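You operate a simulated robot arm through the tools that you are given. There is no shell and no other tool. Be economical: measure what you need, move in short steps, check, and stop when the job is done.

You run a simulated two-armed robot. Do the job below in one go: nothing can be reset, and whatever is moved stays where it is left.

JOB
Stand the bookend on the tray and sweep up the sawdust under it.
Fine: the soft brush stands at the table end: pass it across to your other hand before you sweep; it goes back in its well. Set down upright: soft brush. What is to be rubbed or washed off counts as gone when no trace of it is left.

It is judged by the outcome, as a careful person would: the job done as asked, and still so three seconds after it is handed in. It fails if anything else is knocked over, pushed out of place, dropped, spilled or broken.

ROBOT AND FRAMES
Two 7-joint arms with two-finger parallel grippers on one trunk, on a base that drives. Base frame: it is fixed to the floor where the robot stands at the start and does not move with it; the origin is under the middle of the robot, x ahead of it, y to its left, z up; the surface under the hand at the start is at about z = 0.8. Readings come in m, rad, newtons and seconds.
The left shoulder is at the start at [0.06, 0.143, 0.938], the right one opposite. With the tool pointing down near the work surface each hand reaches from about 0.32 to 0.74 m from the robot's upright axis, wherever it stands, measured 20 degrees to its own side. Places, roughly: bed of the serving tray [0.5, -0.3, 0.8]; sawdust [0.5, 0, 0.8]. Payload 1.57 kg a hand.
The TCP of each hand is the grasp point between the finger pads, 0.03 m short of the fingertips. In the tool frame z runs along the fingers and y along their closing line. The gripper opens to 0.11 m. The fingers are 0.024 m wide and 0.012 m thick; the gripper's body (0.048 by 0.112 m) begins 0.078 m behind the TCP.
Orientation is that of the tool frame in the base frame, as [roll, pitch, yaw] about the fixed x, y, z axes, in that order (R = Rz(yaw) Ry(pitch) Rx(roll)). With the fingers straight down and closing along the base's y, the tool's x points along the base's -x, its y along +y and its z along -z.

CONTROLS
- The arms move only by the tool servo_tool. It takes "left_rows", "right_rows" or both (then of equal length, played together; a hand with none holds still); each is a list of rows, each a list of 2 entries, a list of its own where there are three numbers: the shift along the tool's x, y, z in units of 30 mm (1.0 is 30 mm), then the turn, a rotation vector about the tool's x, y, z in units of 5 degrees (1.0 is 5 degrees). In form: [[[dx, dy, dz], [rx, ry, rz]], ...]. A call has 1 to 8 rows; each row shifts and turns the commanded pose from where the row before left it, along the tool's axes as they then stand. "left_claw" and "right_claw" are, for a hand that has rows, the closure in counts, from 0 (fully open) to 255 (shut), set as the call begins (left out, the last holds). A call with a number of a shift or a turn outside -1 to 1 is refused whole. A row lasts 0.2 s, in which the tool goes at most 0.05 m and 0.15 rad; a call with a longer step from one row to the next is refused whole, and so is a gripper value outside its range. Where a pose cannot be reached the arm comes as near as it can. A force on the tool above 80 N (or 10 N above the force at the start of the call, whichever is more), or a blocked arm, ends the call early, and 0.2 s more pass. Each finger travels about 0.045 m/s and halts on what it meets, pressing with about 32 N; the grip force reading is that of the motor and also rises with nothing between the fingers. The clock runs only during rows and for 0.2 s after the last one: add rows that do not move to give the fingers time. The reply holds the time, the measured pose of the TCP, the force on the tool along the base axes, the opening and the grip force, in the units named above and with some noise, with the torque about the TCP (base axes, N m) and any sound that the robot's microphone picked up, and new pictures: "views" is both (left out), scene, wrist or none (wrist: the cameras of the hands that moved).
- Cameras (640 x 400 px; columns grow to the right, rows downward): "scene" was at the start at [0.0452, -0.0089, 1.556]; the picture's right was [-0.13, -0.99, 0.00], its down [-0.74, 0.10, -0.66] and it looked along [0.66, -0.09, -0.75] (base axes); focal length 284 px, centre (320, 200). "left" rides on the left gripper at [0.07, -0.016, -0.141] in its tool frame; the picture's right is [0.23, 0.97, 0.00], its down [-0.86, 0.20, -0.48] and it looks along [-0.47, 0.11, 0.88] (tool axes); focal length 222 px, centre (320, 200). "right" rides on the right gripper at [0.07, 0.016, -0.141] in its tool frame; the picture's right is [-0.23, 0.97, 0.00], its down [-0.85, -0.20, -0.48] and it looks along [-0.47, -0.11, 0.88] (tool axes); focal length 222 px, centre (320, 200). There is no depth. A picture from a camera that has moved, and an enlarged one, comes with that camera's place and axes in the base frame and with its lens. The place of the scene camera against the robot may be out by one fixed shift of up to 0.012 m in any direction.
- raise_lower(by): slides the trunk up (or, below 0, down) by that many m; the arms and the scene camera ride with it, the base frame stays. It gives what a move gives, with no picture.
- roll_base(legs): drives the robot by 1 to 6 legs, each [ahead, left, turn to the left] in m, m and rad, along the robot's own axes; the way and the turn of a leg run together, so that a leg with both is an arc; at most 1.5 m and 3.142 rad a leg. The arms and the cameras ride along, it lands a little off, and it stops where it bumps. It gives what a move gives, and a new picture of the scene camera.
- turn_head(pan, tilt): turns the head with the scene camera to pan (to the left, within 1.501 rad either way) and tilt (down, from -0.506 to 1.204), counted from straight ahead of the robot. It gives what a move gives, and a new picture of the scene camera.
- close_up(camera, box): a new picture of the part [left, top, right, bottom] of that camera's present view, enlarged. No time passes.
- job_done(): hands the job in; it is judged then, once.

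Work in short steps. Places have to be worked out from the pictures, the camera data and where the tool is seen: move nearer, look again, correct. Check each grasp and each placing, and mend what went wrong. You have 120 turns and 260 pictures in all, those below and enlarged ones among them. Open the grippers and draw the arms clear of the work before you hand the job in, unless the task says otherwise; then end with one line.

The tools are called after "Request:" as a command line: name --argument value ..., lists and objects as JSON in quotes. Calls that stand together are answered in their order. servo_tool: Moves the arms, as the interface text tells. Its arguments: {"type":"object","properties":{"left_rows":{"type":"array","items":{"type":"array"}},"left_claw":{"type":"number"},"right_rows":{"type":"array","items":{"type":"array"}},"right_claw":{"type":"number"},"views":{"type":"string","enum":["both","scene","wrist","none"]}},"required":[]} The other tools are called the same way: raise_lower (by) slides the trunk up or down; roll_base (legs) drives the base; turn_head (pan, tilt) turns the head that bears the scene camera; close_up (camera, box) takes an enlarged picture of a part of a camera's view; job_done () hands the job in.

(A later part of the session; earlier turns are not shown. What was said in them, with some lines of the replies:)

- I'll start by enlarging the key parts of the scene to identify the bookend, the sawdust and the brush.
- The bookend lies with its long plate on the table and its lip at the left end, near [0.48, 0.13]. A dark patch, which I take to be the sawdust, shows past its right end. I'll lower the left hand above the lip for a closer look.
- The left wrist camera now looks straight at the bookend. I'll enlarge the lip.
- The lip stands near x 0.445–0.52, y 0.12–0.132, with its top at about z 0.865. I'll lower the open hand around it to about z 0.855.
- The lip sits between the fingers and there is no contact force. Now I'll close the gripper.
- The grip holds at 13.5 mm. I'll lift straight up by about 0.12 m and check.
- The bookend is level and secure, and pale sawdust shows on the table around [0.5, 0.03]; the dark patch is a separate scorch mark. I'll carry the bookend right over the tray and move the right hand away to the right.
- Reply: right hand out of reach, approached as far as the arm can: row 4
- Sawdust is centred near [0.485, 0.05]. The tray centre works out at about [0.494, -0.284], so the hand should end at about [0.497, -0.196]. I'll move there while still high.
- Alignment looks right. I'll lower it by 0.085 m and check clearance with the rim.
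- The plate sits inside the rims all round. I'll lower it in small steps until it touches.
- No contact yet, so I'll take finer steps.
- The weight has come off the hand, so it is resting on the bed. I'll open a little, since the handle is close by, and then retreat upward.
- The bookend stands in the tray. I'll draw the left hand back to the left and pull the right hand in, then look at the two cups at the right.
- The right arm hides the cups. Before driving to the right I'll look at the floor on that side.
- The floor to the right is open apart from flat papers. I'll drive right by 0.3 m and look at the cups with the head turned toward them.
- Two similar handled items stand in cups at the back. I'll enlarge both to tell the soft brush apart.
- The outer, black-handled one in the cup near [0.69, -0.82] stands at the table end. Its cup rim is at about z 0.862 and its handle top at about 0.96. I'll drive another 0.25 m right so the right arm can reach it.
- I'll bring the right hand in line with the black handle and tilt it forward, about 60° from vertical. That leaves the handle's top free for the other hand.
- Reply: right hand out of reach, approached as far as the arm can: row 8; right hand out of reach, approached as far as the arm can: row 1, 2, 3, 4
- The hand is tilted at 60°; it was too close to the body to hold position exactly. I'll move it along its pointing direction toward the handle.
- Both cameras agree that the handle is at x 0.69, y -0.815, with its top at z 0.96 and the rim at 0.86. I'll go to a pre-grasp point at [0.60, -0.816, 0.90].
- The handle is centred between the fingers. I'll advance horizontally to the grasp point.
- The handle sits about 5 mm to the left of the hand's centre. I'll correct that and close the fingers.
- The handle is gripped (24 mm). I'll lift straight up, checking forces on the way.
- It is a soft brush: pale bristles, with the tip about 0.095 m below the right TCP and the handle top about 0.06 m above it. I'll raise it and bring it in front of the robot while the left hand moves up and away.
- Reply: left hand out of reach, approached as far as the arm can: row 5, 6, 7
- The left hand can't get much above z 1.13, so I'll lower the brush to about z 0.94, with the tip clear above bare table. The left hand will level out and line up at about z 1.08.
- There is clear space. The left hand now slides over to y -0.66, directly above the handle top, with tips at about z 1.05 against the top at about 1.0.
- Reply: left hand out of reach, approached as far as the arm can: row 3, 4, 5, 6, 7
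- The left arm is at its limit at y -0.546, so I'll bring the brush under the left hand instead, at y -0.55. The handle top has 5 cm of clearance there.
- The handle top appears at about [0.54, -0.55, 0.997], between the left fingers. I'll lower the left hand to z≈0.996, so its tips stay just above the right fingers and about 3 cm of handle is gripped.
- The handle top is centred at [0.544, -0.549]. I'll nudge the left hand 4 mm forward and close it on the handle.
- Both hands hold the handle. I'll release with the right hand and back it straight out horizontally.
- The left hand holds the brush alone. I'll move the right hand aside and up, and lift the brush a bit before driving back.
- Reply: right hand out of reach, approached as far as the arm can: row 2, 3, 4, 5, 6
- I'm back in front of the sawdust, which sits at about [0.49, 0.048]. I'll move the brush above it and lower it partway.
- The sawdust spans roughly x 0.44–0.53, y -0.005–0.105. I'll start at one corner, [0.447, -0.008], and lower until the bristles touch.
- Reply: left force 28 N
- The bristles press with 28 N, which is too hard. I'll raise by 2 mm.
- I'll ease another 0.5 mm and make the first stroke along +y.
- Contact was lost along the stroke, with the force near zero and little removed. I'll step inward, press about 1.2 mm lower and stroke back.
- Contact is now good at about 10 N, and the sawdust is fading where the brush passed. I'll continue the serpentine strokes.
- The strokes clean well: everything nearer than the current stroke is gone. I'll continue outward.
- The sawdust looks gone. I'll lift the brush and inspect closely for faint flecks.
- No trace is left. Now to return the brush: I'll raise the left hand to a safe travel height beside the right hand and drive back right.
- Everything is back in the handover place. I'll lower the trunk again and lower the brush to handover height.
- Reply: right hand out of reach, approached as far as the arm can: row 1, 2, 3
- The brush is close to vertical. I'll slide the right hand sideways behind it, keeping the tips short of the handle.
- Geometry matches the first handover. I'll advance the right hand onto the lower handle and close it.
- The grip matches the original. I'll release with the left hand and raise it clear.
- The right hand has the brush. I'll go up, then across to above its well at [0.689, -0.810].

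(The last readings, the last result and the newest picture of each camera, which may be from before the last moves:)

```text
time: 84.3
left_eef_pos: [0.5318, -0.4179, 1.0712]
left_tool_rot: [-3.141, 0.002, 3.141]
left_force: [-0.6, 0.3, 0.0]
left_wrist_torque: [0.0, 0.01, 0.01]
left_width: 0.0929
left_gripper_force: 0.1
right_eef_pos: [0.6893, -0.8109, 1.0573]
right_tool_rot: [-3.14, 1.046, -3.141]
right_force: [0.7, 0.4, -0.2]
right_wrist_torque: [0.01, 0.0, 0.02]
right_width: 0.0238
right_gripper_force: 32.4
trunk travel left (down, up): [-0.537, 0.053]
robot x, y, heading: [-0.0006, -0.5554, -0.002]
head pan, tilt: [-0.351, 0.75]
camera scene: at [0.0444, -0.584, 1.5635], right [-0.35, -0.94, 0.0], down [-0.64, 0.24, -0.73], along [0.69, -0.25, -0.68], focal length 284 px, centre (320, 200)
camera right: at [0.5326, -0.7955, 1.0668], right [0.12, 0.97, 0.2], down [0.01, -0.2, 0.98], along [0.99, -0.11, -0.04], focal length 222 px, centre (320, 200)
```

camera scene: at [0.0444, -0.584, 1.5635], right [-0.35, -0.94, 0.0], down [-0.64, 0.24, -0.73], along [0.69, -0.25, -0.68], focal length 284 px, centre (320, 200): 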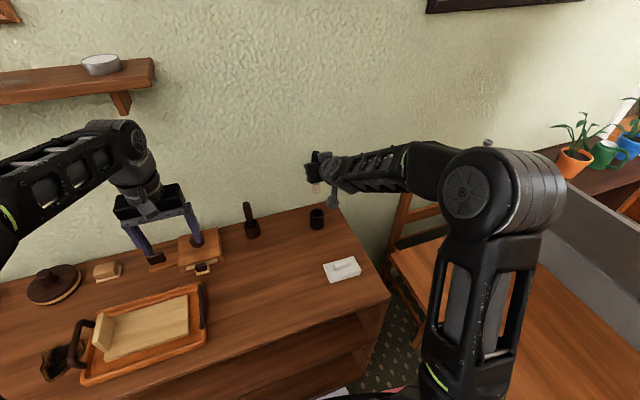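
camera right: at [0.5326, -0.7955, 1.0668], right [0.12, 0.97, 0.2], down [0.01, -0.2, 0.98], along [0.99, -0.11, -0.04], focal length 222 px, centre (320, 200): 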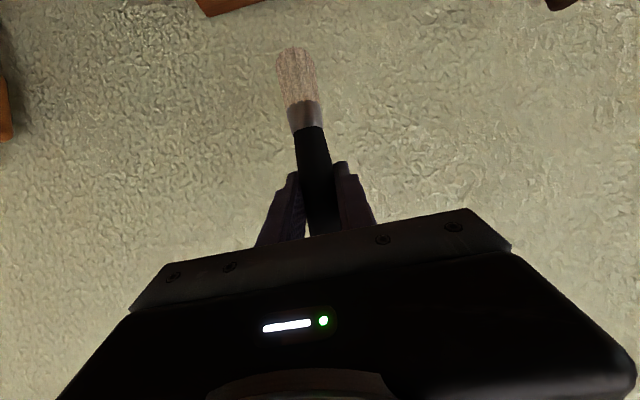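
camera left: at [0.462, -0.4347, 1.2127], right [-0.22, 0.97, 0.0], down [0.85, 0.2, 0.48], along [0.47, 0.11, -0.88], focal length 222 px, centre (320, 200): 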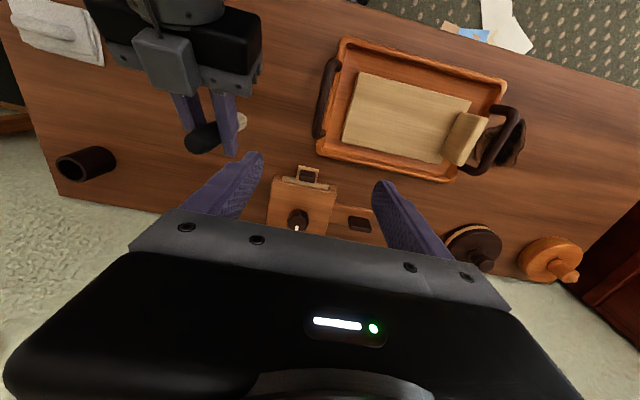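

The brush now hangs about 9 mm lower in the grip than at pickup, so it should seat at TCP z≈0.908. I'll lower to just above the rim and check alignment.

Request:
servo_tool --right_rows '[[[0.7, 0, 0.404], [0, 0, 0]], [[0.7, 0, 0.404], [0, 0, 0]], [[0.5, 0, 0.289], [0, 0, 0]], [[0, 0, 0], [0, 0, 0]]]' --views "both"

Request:
close_up --camera "scene" --box '[260, 140, 380, 250]'

Request:
close_up --camera "right" --box '[220, 0, 400, 120]'

```text
time: 85.3
left_eef_pos: [0.5333, -0.4176, 1.0724]
left_tool_rot: [3.141, 0.0, 3.14]
left_force: [0.0, 0.5, 0.7]
left_wrist_torque: [-0.03, 0.04, 0.01]
left_width: 0.0924
left_gripper_force: 0.1
right_eef_pos: [0.6893, -0.811, 0.9901]
right_tool_rot: [-3.14, 1.046, -3.141]
right_force: [0.0, -0.7, -0.3]
right_wrist_torque: [0.01, -0.01, -0.01]
right_width: 0.0237
right_gripper_force: 32.5
trunk travel left (down, up): [-0.537, 0.053]
robot x, y, heading: [-0.0036, -0.5577, -0.003]
head pan, tilt: [-0.351, 0.75]
camera scene: at [0.0445, -0.5844, 1.5635], right [-0.35, -0.94, 0.0], down [-0.64, 0.24, -0.73], along [0.69, -0.25, -0.68], focal length 284 px, centre (320, 200)
camera right: at [0.5322, -0.7951, 1.0009], right [0.12, 0.97, 0.2], down [0.01, -0.2, 0.98], along [0.99, -0.11, -0.04], focal length 222 px, centre (320, 200)
```

scene: 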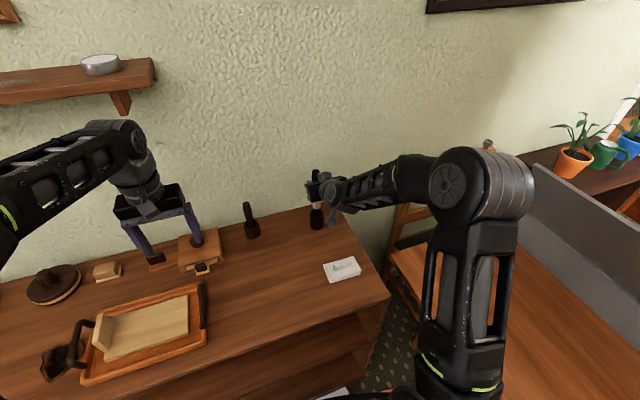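
right: 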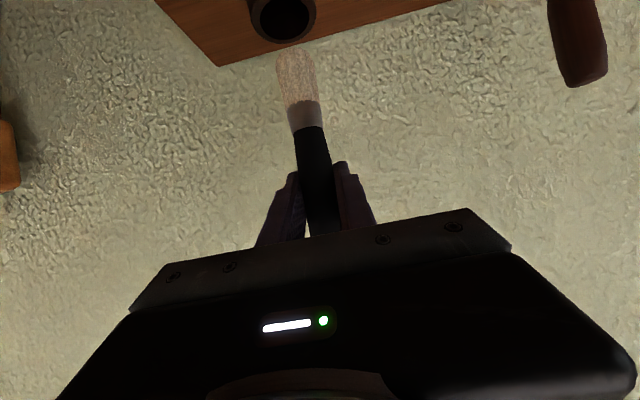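

```text
3.64 times, centred on (320, 195) of scene
camera zoom: at [0.0445, -0.5844, 1.5635], right [-0.35, -0.94, 0.0], down [-0.64, 0.24, -0.73], along [0.69, -0.25, -0.68], focal length 1034 px, centre (320, 218)
```

zoom: 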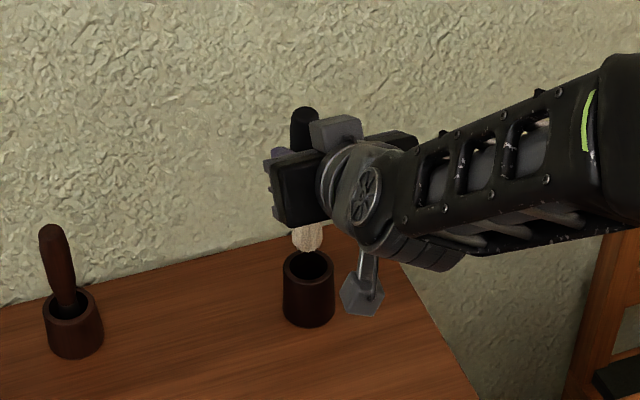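

```text
3.33 times, centred on (310, 60) of right
camera zoom: at [0.5322, -0.7951, 1.0009], right [0.12, 0.97, 0.2], down [0.01, -0.2, 0.98], along [0.99, -0.11, -0.04], focal length 740 px, centre (353, 667)
```

zoom: 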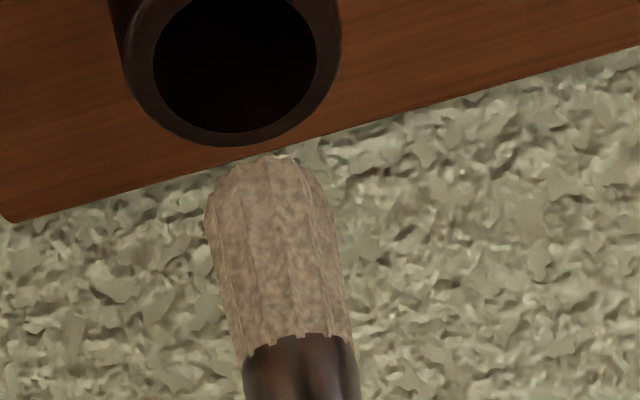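

The brush axis points into the cup's opening. I'll lower it in stages.

Request:
servo_tool --right_rows '[[[0.4, 0, 0.231], [0, 0, 0]], [[0.4, 0, 0.231], [0, 0, 0]], [[0.4, 0, 0.231], [0, 0, 0]], [[0, 0, 0], [0, 0, 0]]]' --views "both"

Request:
close_up --camera "scene" --box '[260, 140, 380, 250]'

```text
time: 86.3
left_eef_pos: [0.5324, -0.4177, 1.0716]
left_tool_rot: [3.14, 0.002, 3.14]
left_force: [-0.4, -0.4, 0.5]
left_wrist_torque: [0.01, -0.01, -0.01]
left_width: 0.0928
left_gripper_force: 0.1
right_eef_pos: [0.6886, -0.8114, 0.9492]
right_tool_rot: [-3.14, 1.046, 3.142]
right_force: [0.6, -0.1, -0.2]
right_wrist_torque: [0.03, 0.02, 0.03]
right_width: 0.0236
right_gripper_force: 32.4
trunk travel left (down, up): [-0.537, 0.053]
robot x, y, heading: [0.0032, -0.5594, -0.004]
head pan, tilt: [-0.351, 0.75]
camera scene: at [0.0445, -0.5844, 1.5635], right [-0.35, -0.94, 0.0], down [-0.64, 0.24, -0.73], along [0.69, -0.25, -0.68], focal length 284 px, centre (320, 200)
camera right: at [0.532, -0.7961, 0.9591], right [0.12, 0.97, 0.2], down [0.01, -0.2, 0.98], along [0.99, -0.11, -0.04], focal length 222 px, centre (320, 200)
```

scene: 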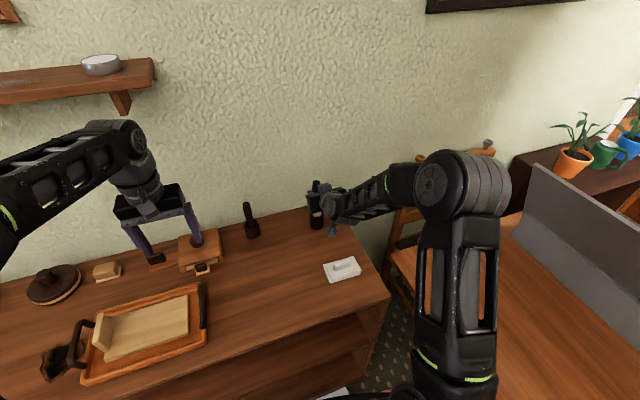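
right: 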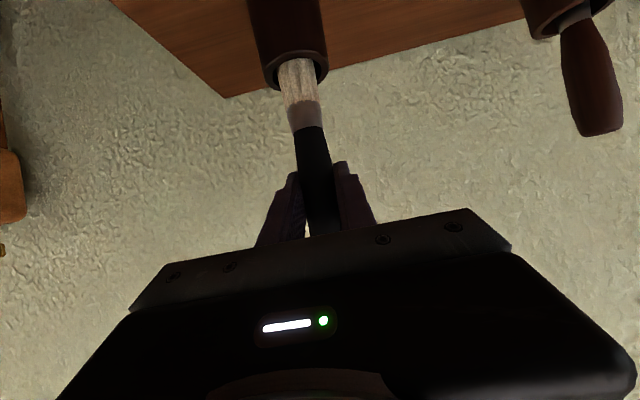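

```text
3.64 times, centred on (320, 195) of scene
camera zoom: at [0.0445, -0.5844, 1.5635], right [-0.35, -0.94, 0.0], down [-0.64, 0.24, -0.73], along [0.69, -0.25, -0.68], focal length 1034 px, centre (320, 218)
```

zoom: 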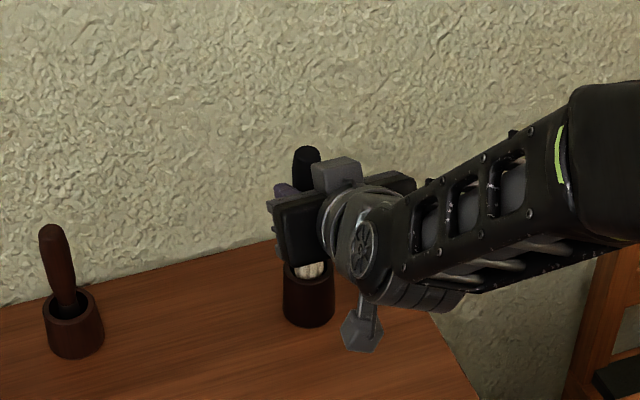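

It enters the well with no contact. I'll lower it further to about z 0.914.

Request:
servo_tool --right_rows '[[[0.4, 0, 0.231], [0, 0, 0]], [[0.4, 0, 0.231], [0, 0, 0]], [[0.2, 0, 0.116], [0, 0, 0]], [[0, 0, 0], [0, 0, 0]]]' --views "none"

Request:
servo_tool --right_rows '[[[0.09, 0, 0.052], [0, 0, 0]], [[0, 0, 0], [0, 0, 0]]]' --views "wrist"

```text
time: 87.3
left_eef_pos: [0.5319, -0.4181, 1.0732]
left_tool_rot: [-3.141, 0.002, -3.14]
left_force: [0.3, 0.0, 0.3]
left_wrist_torque: [0.01, -0.02, 0.02]
left_width: 0.0927
left_gripper_force: 0.0
right_eef_pos: [0.6889, -0.8123, 0.9133]
right_tool_rot: [-3.14, 1.045, 3.142]
right_force: [-0.7, 0.3, -0.9]
right_wrist_torque: [-0.01, 0.01, 0.0]
right_width: 0.0232
right_gripper_force: 32.2
trunk travel left (down, up): [-0.537, 0.053]
robot x, y, heading: [-0.0031, -0.5586, 0.002]
head pan, tilt: [-0.351, 0.75]
```

```text
time: 87.9
left_eef_pos: [0.5334, -0.4169, 1.0716]
left_tool_rot: [3.141, 0.001, 3.141]
left_force: [0.3, -0.2, 0.2]
left_wrist_torque: [-0.01, -0.01, 0.01]
left_width: 0.0927
left_gripper_force: 0.0
right_eef_pos: [0.6893, -0.8122, 0.911]
right_tool_rot: [-3.137, 1.047, -3.142]
right_force: [0.6, 0.4, 2.5]
right_wrist_torque: [0.0, -0.06, 0.02]
right_width: 0.0235
right_gripper_force: 31.9
trunk travel left (down, up): [-0.537, 0.053]
robot x, y, heading: [0.0002, -0.5589, -0.004]
head pan, tilt: [-0.351, 0.75]
camera right: at [0.532, -0.7963, 0.9215], right [0.12, 0.97, 0.2], down [0.01, -0.2, 0.98], along [0.99, -0.11, -0.03], focal length 222 px, centre (320, 200)
```

right: 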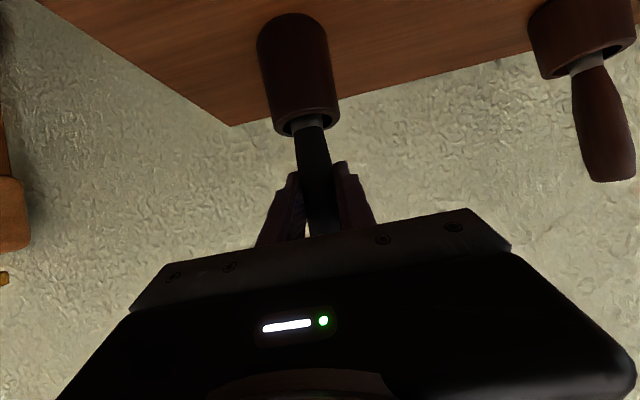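

It is seated, with a light contact of 2.5 N. I'll open and back straight out.

Request:
servo_tool --right_rows '[[[0, 0, 0], [0, 0, 0]], [[0, 0, 0], [0, 0, 0]], [[0, 0, 0], [0, 0, 0]], [[0, 0, 0], [0, 0, 0]], [[0, 0, 0], [0, 0, 0]], [[0, 0, 0], [0, 0, 0]]]' --right_claw 0 --views "wrist"

Request:
servo_tool --right_rows '[[[0.3, 0, -0.52], [0, 0, 0]], [[0.45, 0, -0.78], [0, 0, 0]], [[0.45, 0, -0.78], [0, 0, 0]], [[0.45, 0, -0.78], [0, 0, 0]], [[-0.8, 0, -0.5], [0, 0, 0]], [[-0.8, 0, -0.5], [0, 0, 0]], [[-0.8, 0, -0.5], [0, 0, 0]], [[-0.8, 0, -0.5], [0, 0, 0]]]' --views "both"

Request:
close_up --camera "scene" --box '[230, 170, 380, 290]'

```text
time: 89.3
left_eef_pos: [0.5326, -0.4175, 1.0714]
left_tool_rot: [-3.141, 0.002, 3.14]
left_force: [-0.3, 0.5, -0.2]
left_wrist_torque: [-0.01, 0.03, -0.03]
left_width: 0.0925
left_gripper_force: 0.1
right_eef_pos: [0.6897, -0.8117, 0.9096]
right_tool_rot: [-3.141, 1.045, -3.141]
right_force: [0.4, 0.6, -1.0]
right_wrist_torque: [0.0, -0.03, 0.02]
right_width: 0.1099
right_gripper_force: 0.1
trunk travel left (down, up): [-0.537, 0.053]
robot x, y, heading: [-0.0025, -0.5576, 0.001]
head pan, tilt: [-0.351, 0.75]
camera right: at [0.5317, -0.7963, 0.9209], right [0.12, 0.97, 0.2], down [0.01, -0.2, 0.98], along [0.99, -0.11, -0.04], focal length 222 px, centre (320, 200)
```

right: 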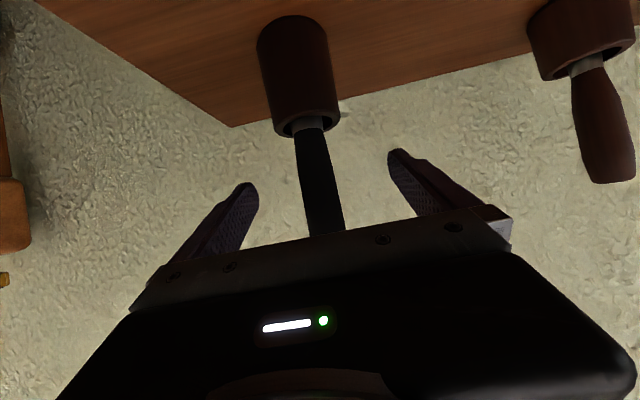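

```text
time: 91.1
left_eef_pos: [0.5315, -0.4178, 1.0726]
left_tool_rot: [-3.14, 0.003, 3.141]
left_force: [-0.2, 0.1, -0.2]
left_wrist_torque: [0.01, -0.01, -0.02]
left_width: 0.0926
left_gripper_force: 0.0
right_eef_pos: [0.5862, -0.8117, 1.0245]
right_tool_rot: [-3.14, 1.046, 3.141]
right_force: [-0.2, 0.3, 0.1]
right_wrist_torque: [0.03, 0.03, 0.0]
right_width: 0.1103
right_gripper_force: 0.0
trunk travel left (down, up): [-0.537, 0.053]
robot x, y, heading: [0.0005, -0.56, -0.002]
head pan, tilt: [-0.351, 0.75]
camera scene: at [0.0441, -0.5843, 1.5635], right [-0.35, -0.94, 0.0], down [-0.64, 0.24, -0.73], along [0.69, -0.25, -0.68], focal length 284 px, centre (320, 200)
camera right: at [0.4289, -0.795, 1.0344], right [0.12, 0.97, 0.2], down [0.01, -0.2, 0.98], along [0.99, -0.11, -0.04], focal length 222 px, centre (320, 200)
```

scene: 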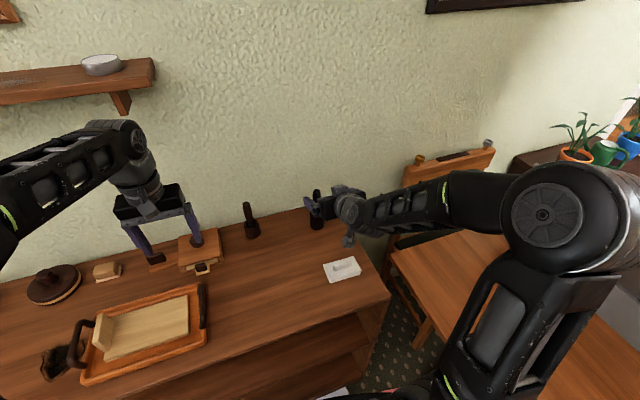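
right: 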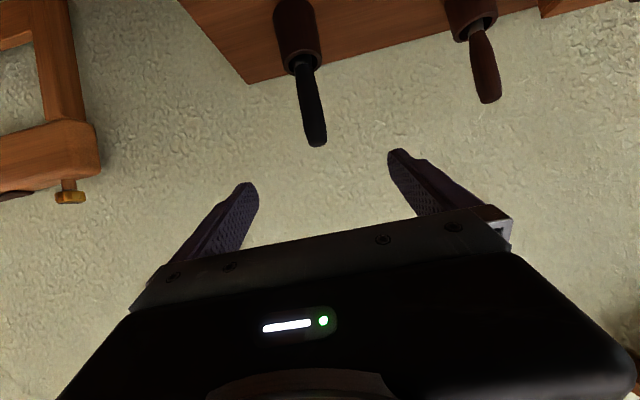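

```text
3.33 times, centred on (305, 230) of scene
camera zoom: at [0.0441, -0.5843, 1.5635], right [-0.35, -0.94, 0.0], down [-0.64, 0.24, -0.73], along [0.69, -0.25, -0.68], focal length 948 px, centre (370, 100)
```

zoom: 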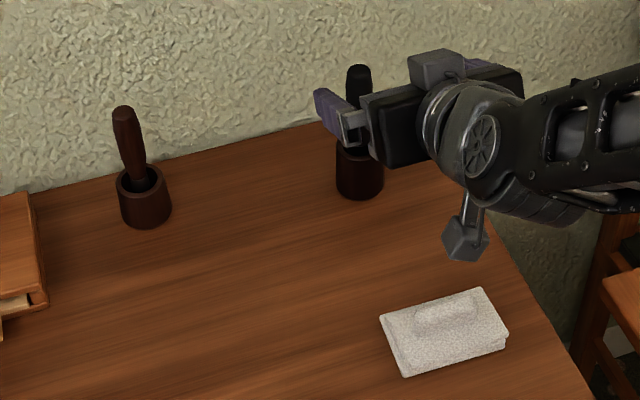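

The brush stands in its well. I'll draw both arms back and take a final look at the whole table.

Request:
servo_tool --right_rows '[[[-0.2, 0, -0.9], [0, 0, 0]], [[-0.2, 0, -0.9], [0, 0, 0]], [[-0.2, 0, -0.9], [0, 0, 0]], [[-0.2, 0, -0.9], [0, 0, 0]], [[0, 0, 0], [0, 0, 0]], [[0, 0, 0], [0, 0, 0]]]' --left_rows '[[[0.9, 0, -0.2], [0, 0, 0]], [[0.9, 0, -0.2], [0, 0, 0]], [[0.9, 0.3, -0.2], [0, 0, 0]], [[0.9, 0.3, 0], [0, 0, 0]], [[0, 0, 0], [0, 0, 0]], [[0, 0, 0], [0, 0, 0]]]' --left_claw 0 --views "scene"

Request:
close_up --camera "scene" --box '[230, 170, 380, 290]'

Request:
turn_head --pan 0.4 --tilt 0.75

```text
time: 92.5
left_eef_pos: [0.4233, -0.4003, 1.0917]
left_tool_rot: [3.141, 0.002, -3.141]
left_force: [-0.1, -0.2, -0.5]
left_wrist_torque: [-0.02, 0.0, 0.03]
left_width: 0.1104
left_gripper_force: 0.0
right_eef_pos: [0.5034, -0.8105, 1.0984]
right_tool_rot: [-3.137, 1.046, -3.141]
right_force: [-1.3, 0.1, 0.2]
right_wrist_torque: [0.03, -0.04, 0.02]
right_width: 0.1099
right_gripper_force: 0.1
trunk travel left (down, up): [-0.537, 0.053]
robot x, y, heading: [-0.0015, -0.5618, -0.003]
head pan, tilt: [-0.351, 0.75]
camera scene: at [0.044, -0.5841, 1.5635], right [-0.35, -0.94, 0.0], down [-0.64, 0.24, -0.73], along [0.69, -0.25, -0.68], focal length 284 px, centre (320, 200)
```

scene: 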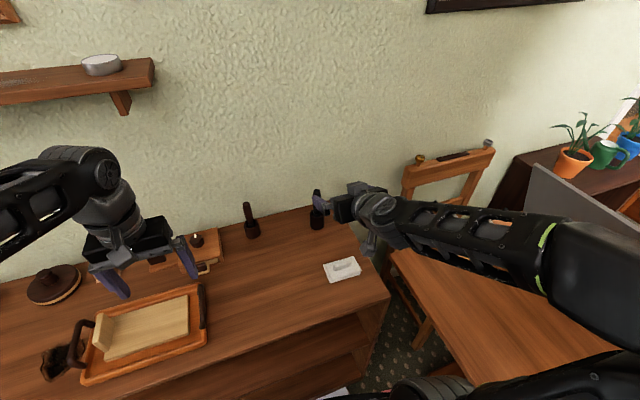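

```text
3.33 times, centred on (305, 230) of scene
camera zoom: at [0.044, -0.5841, 1.5635], right [-0.35, -0.94, 0.0], down [-0.64, 0.24, -0.73], along [0.69, -0.25, -0.68], focal length 948 px, centre (370, 100)
```

zoom: 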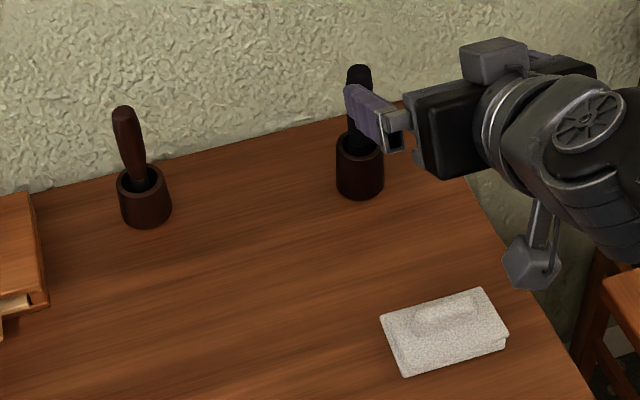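

```text
time: 93.6
left_eef_pos: [0.4238, -0.4004, 1.0904]
left_tool_rot: [-3.141, 0.002, 3.139]
left_force: [-0.3, -0.5, -0.1]
left_wrist_torque: [0.02, -0.02, -0.01]
left_width: 0.1101
left_gripper_force: 0.0
right_eef_pos: [0.5045, -0.8103, 1.0974]
right_tool_rot: [-3.138, 1.044, -3.141]
right_force: [0.4, 0.7, -0.1]
right_wrist_torque: [-0.03, 0.01, 0.01]
right_width: 0.11
right_gripper_force: 0.1
trunk travel left (down, up): [-0.537, 0.053]
robot x, y, heading: [0.002, -0.5578, -0.003]
head pan, tilt: [0.4, 0.75]
camera scene: at [0.0432, -0.5237, 1.5635], right [0.39, -0.92, 0.0], down [-0.63, -0.26, -0.73], along [0.67, 0.28, -0.68], focal length 284 px, centre (320, 200)
```

scene: 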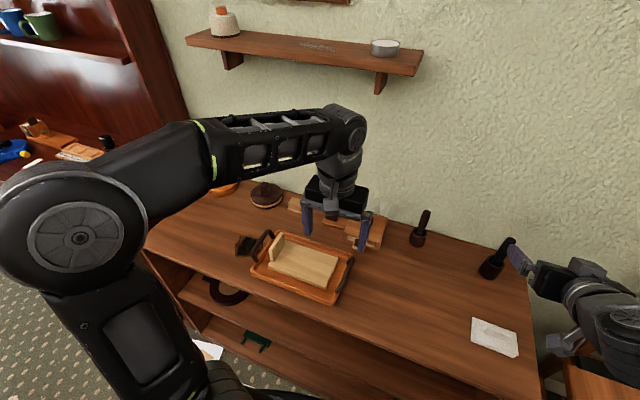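

The bookend stands in the tray, the table is clean where the sawdust was, and the brush is upright in its well. Both hands are empty and clear, so I'm handing in.

Request:
job_done

```text
The job is handed in.
```

The bookend stands on the tray and the sawdust under it is swept up with no trace left. The soft brush went from my right hand to my left for the sweeping and is back upright in its well.
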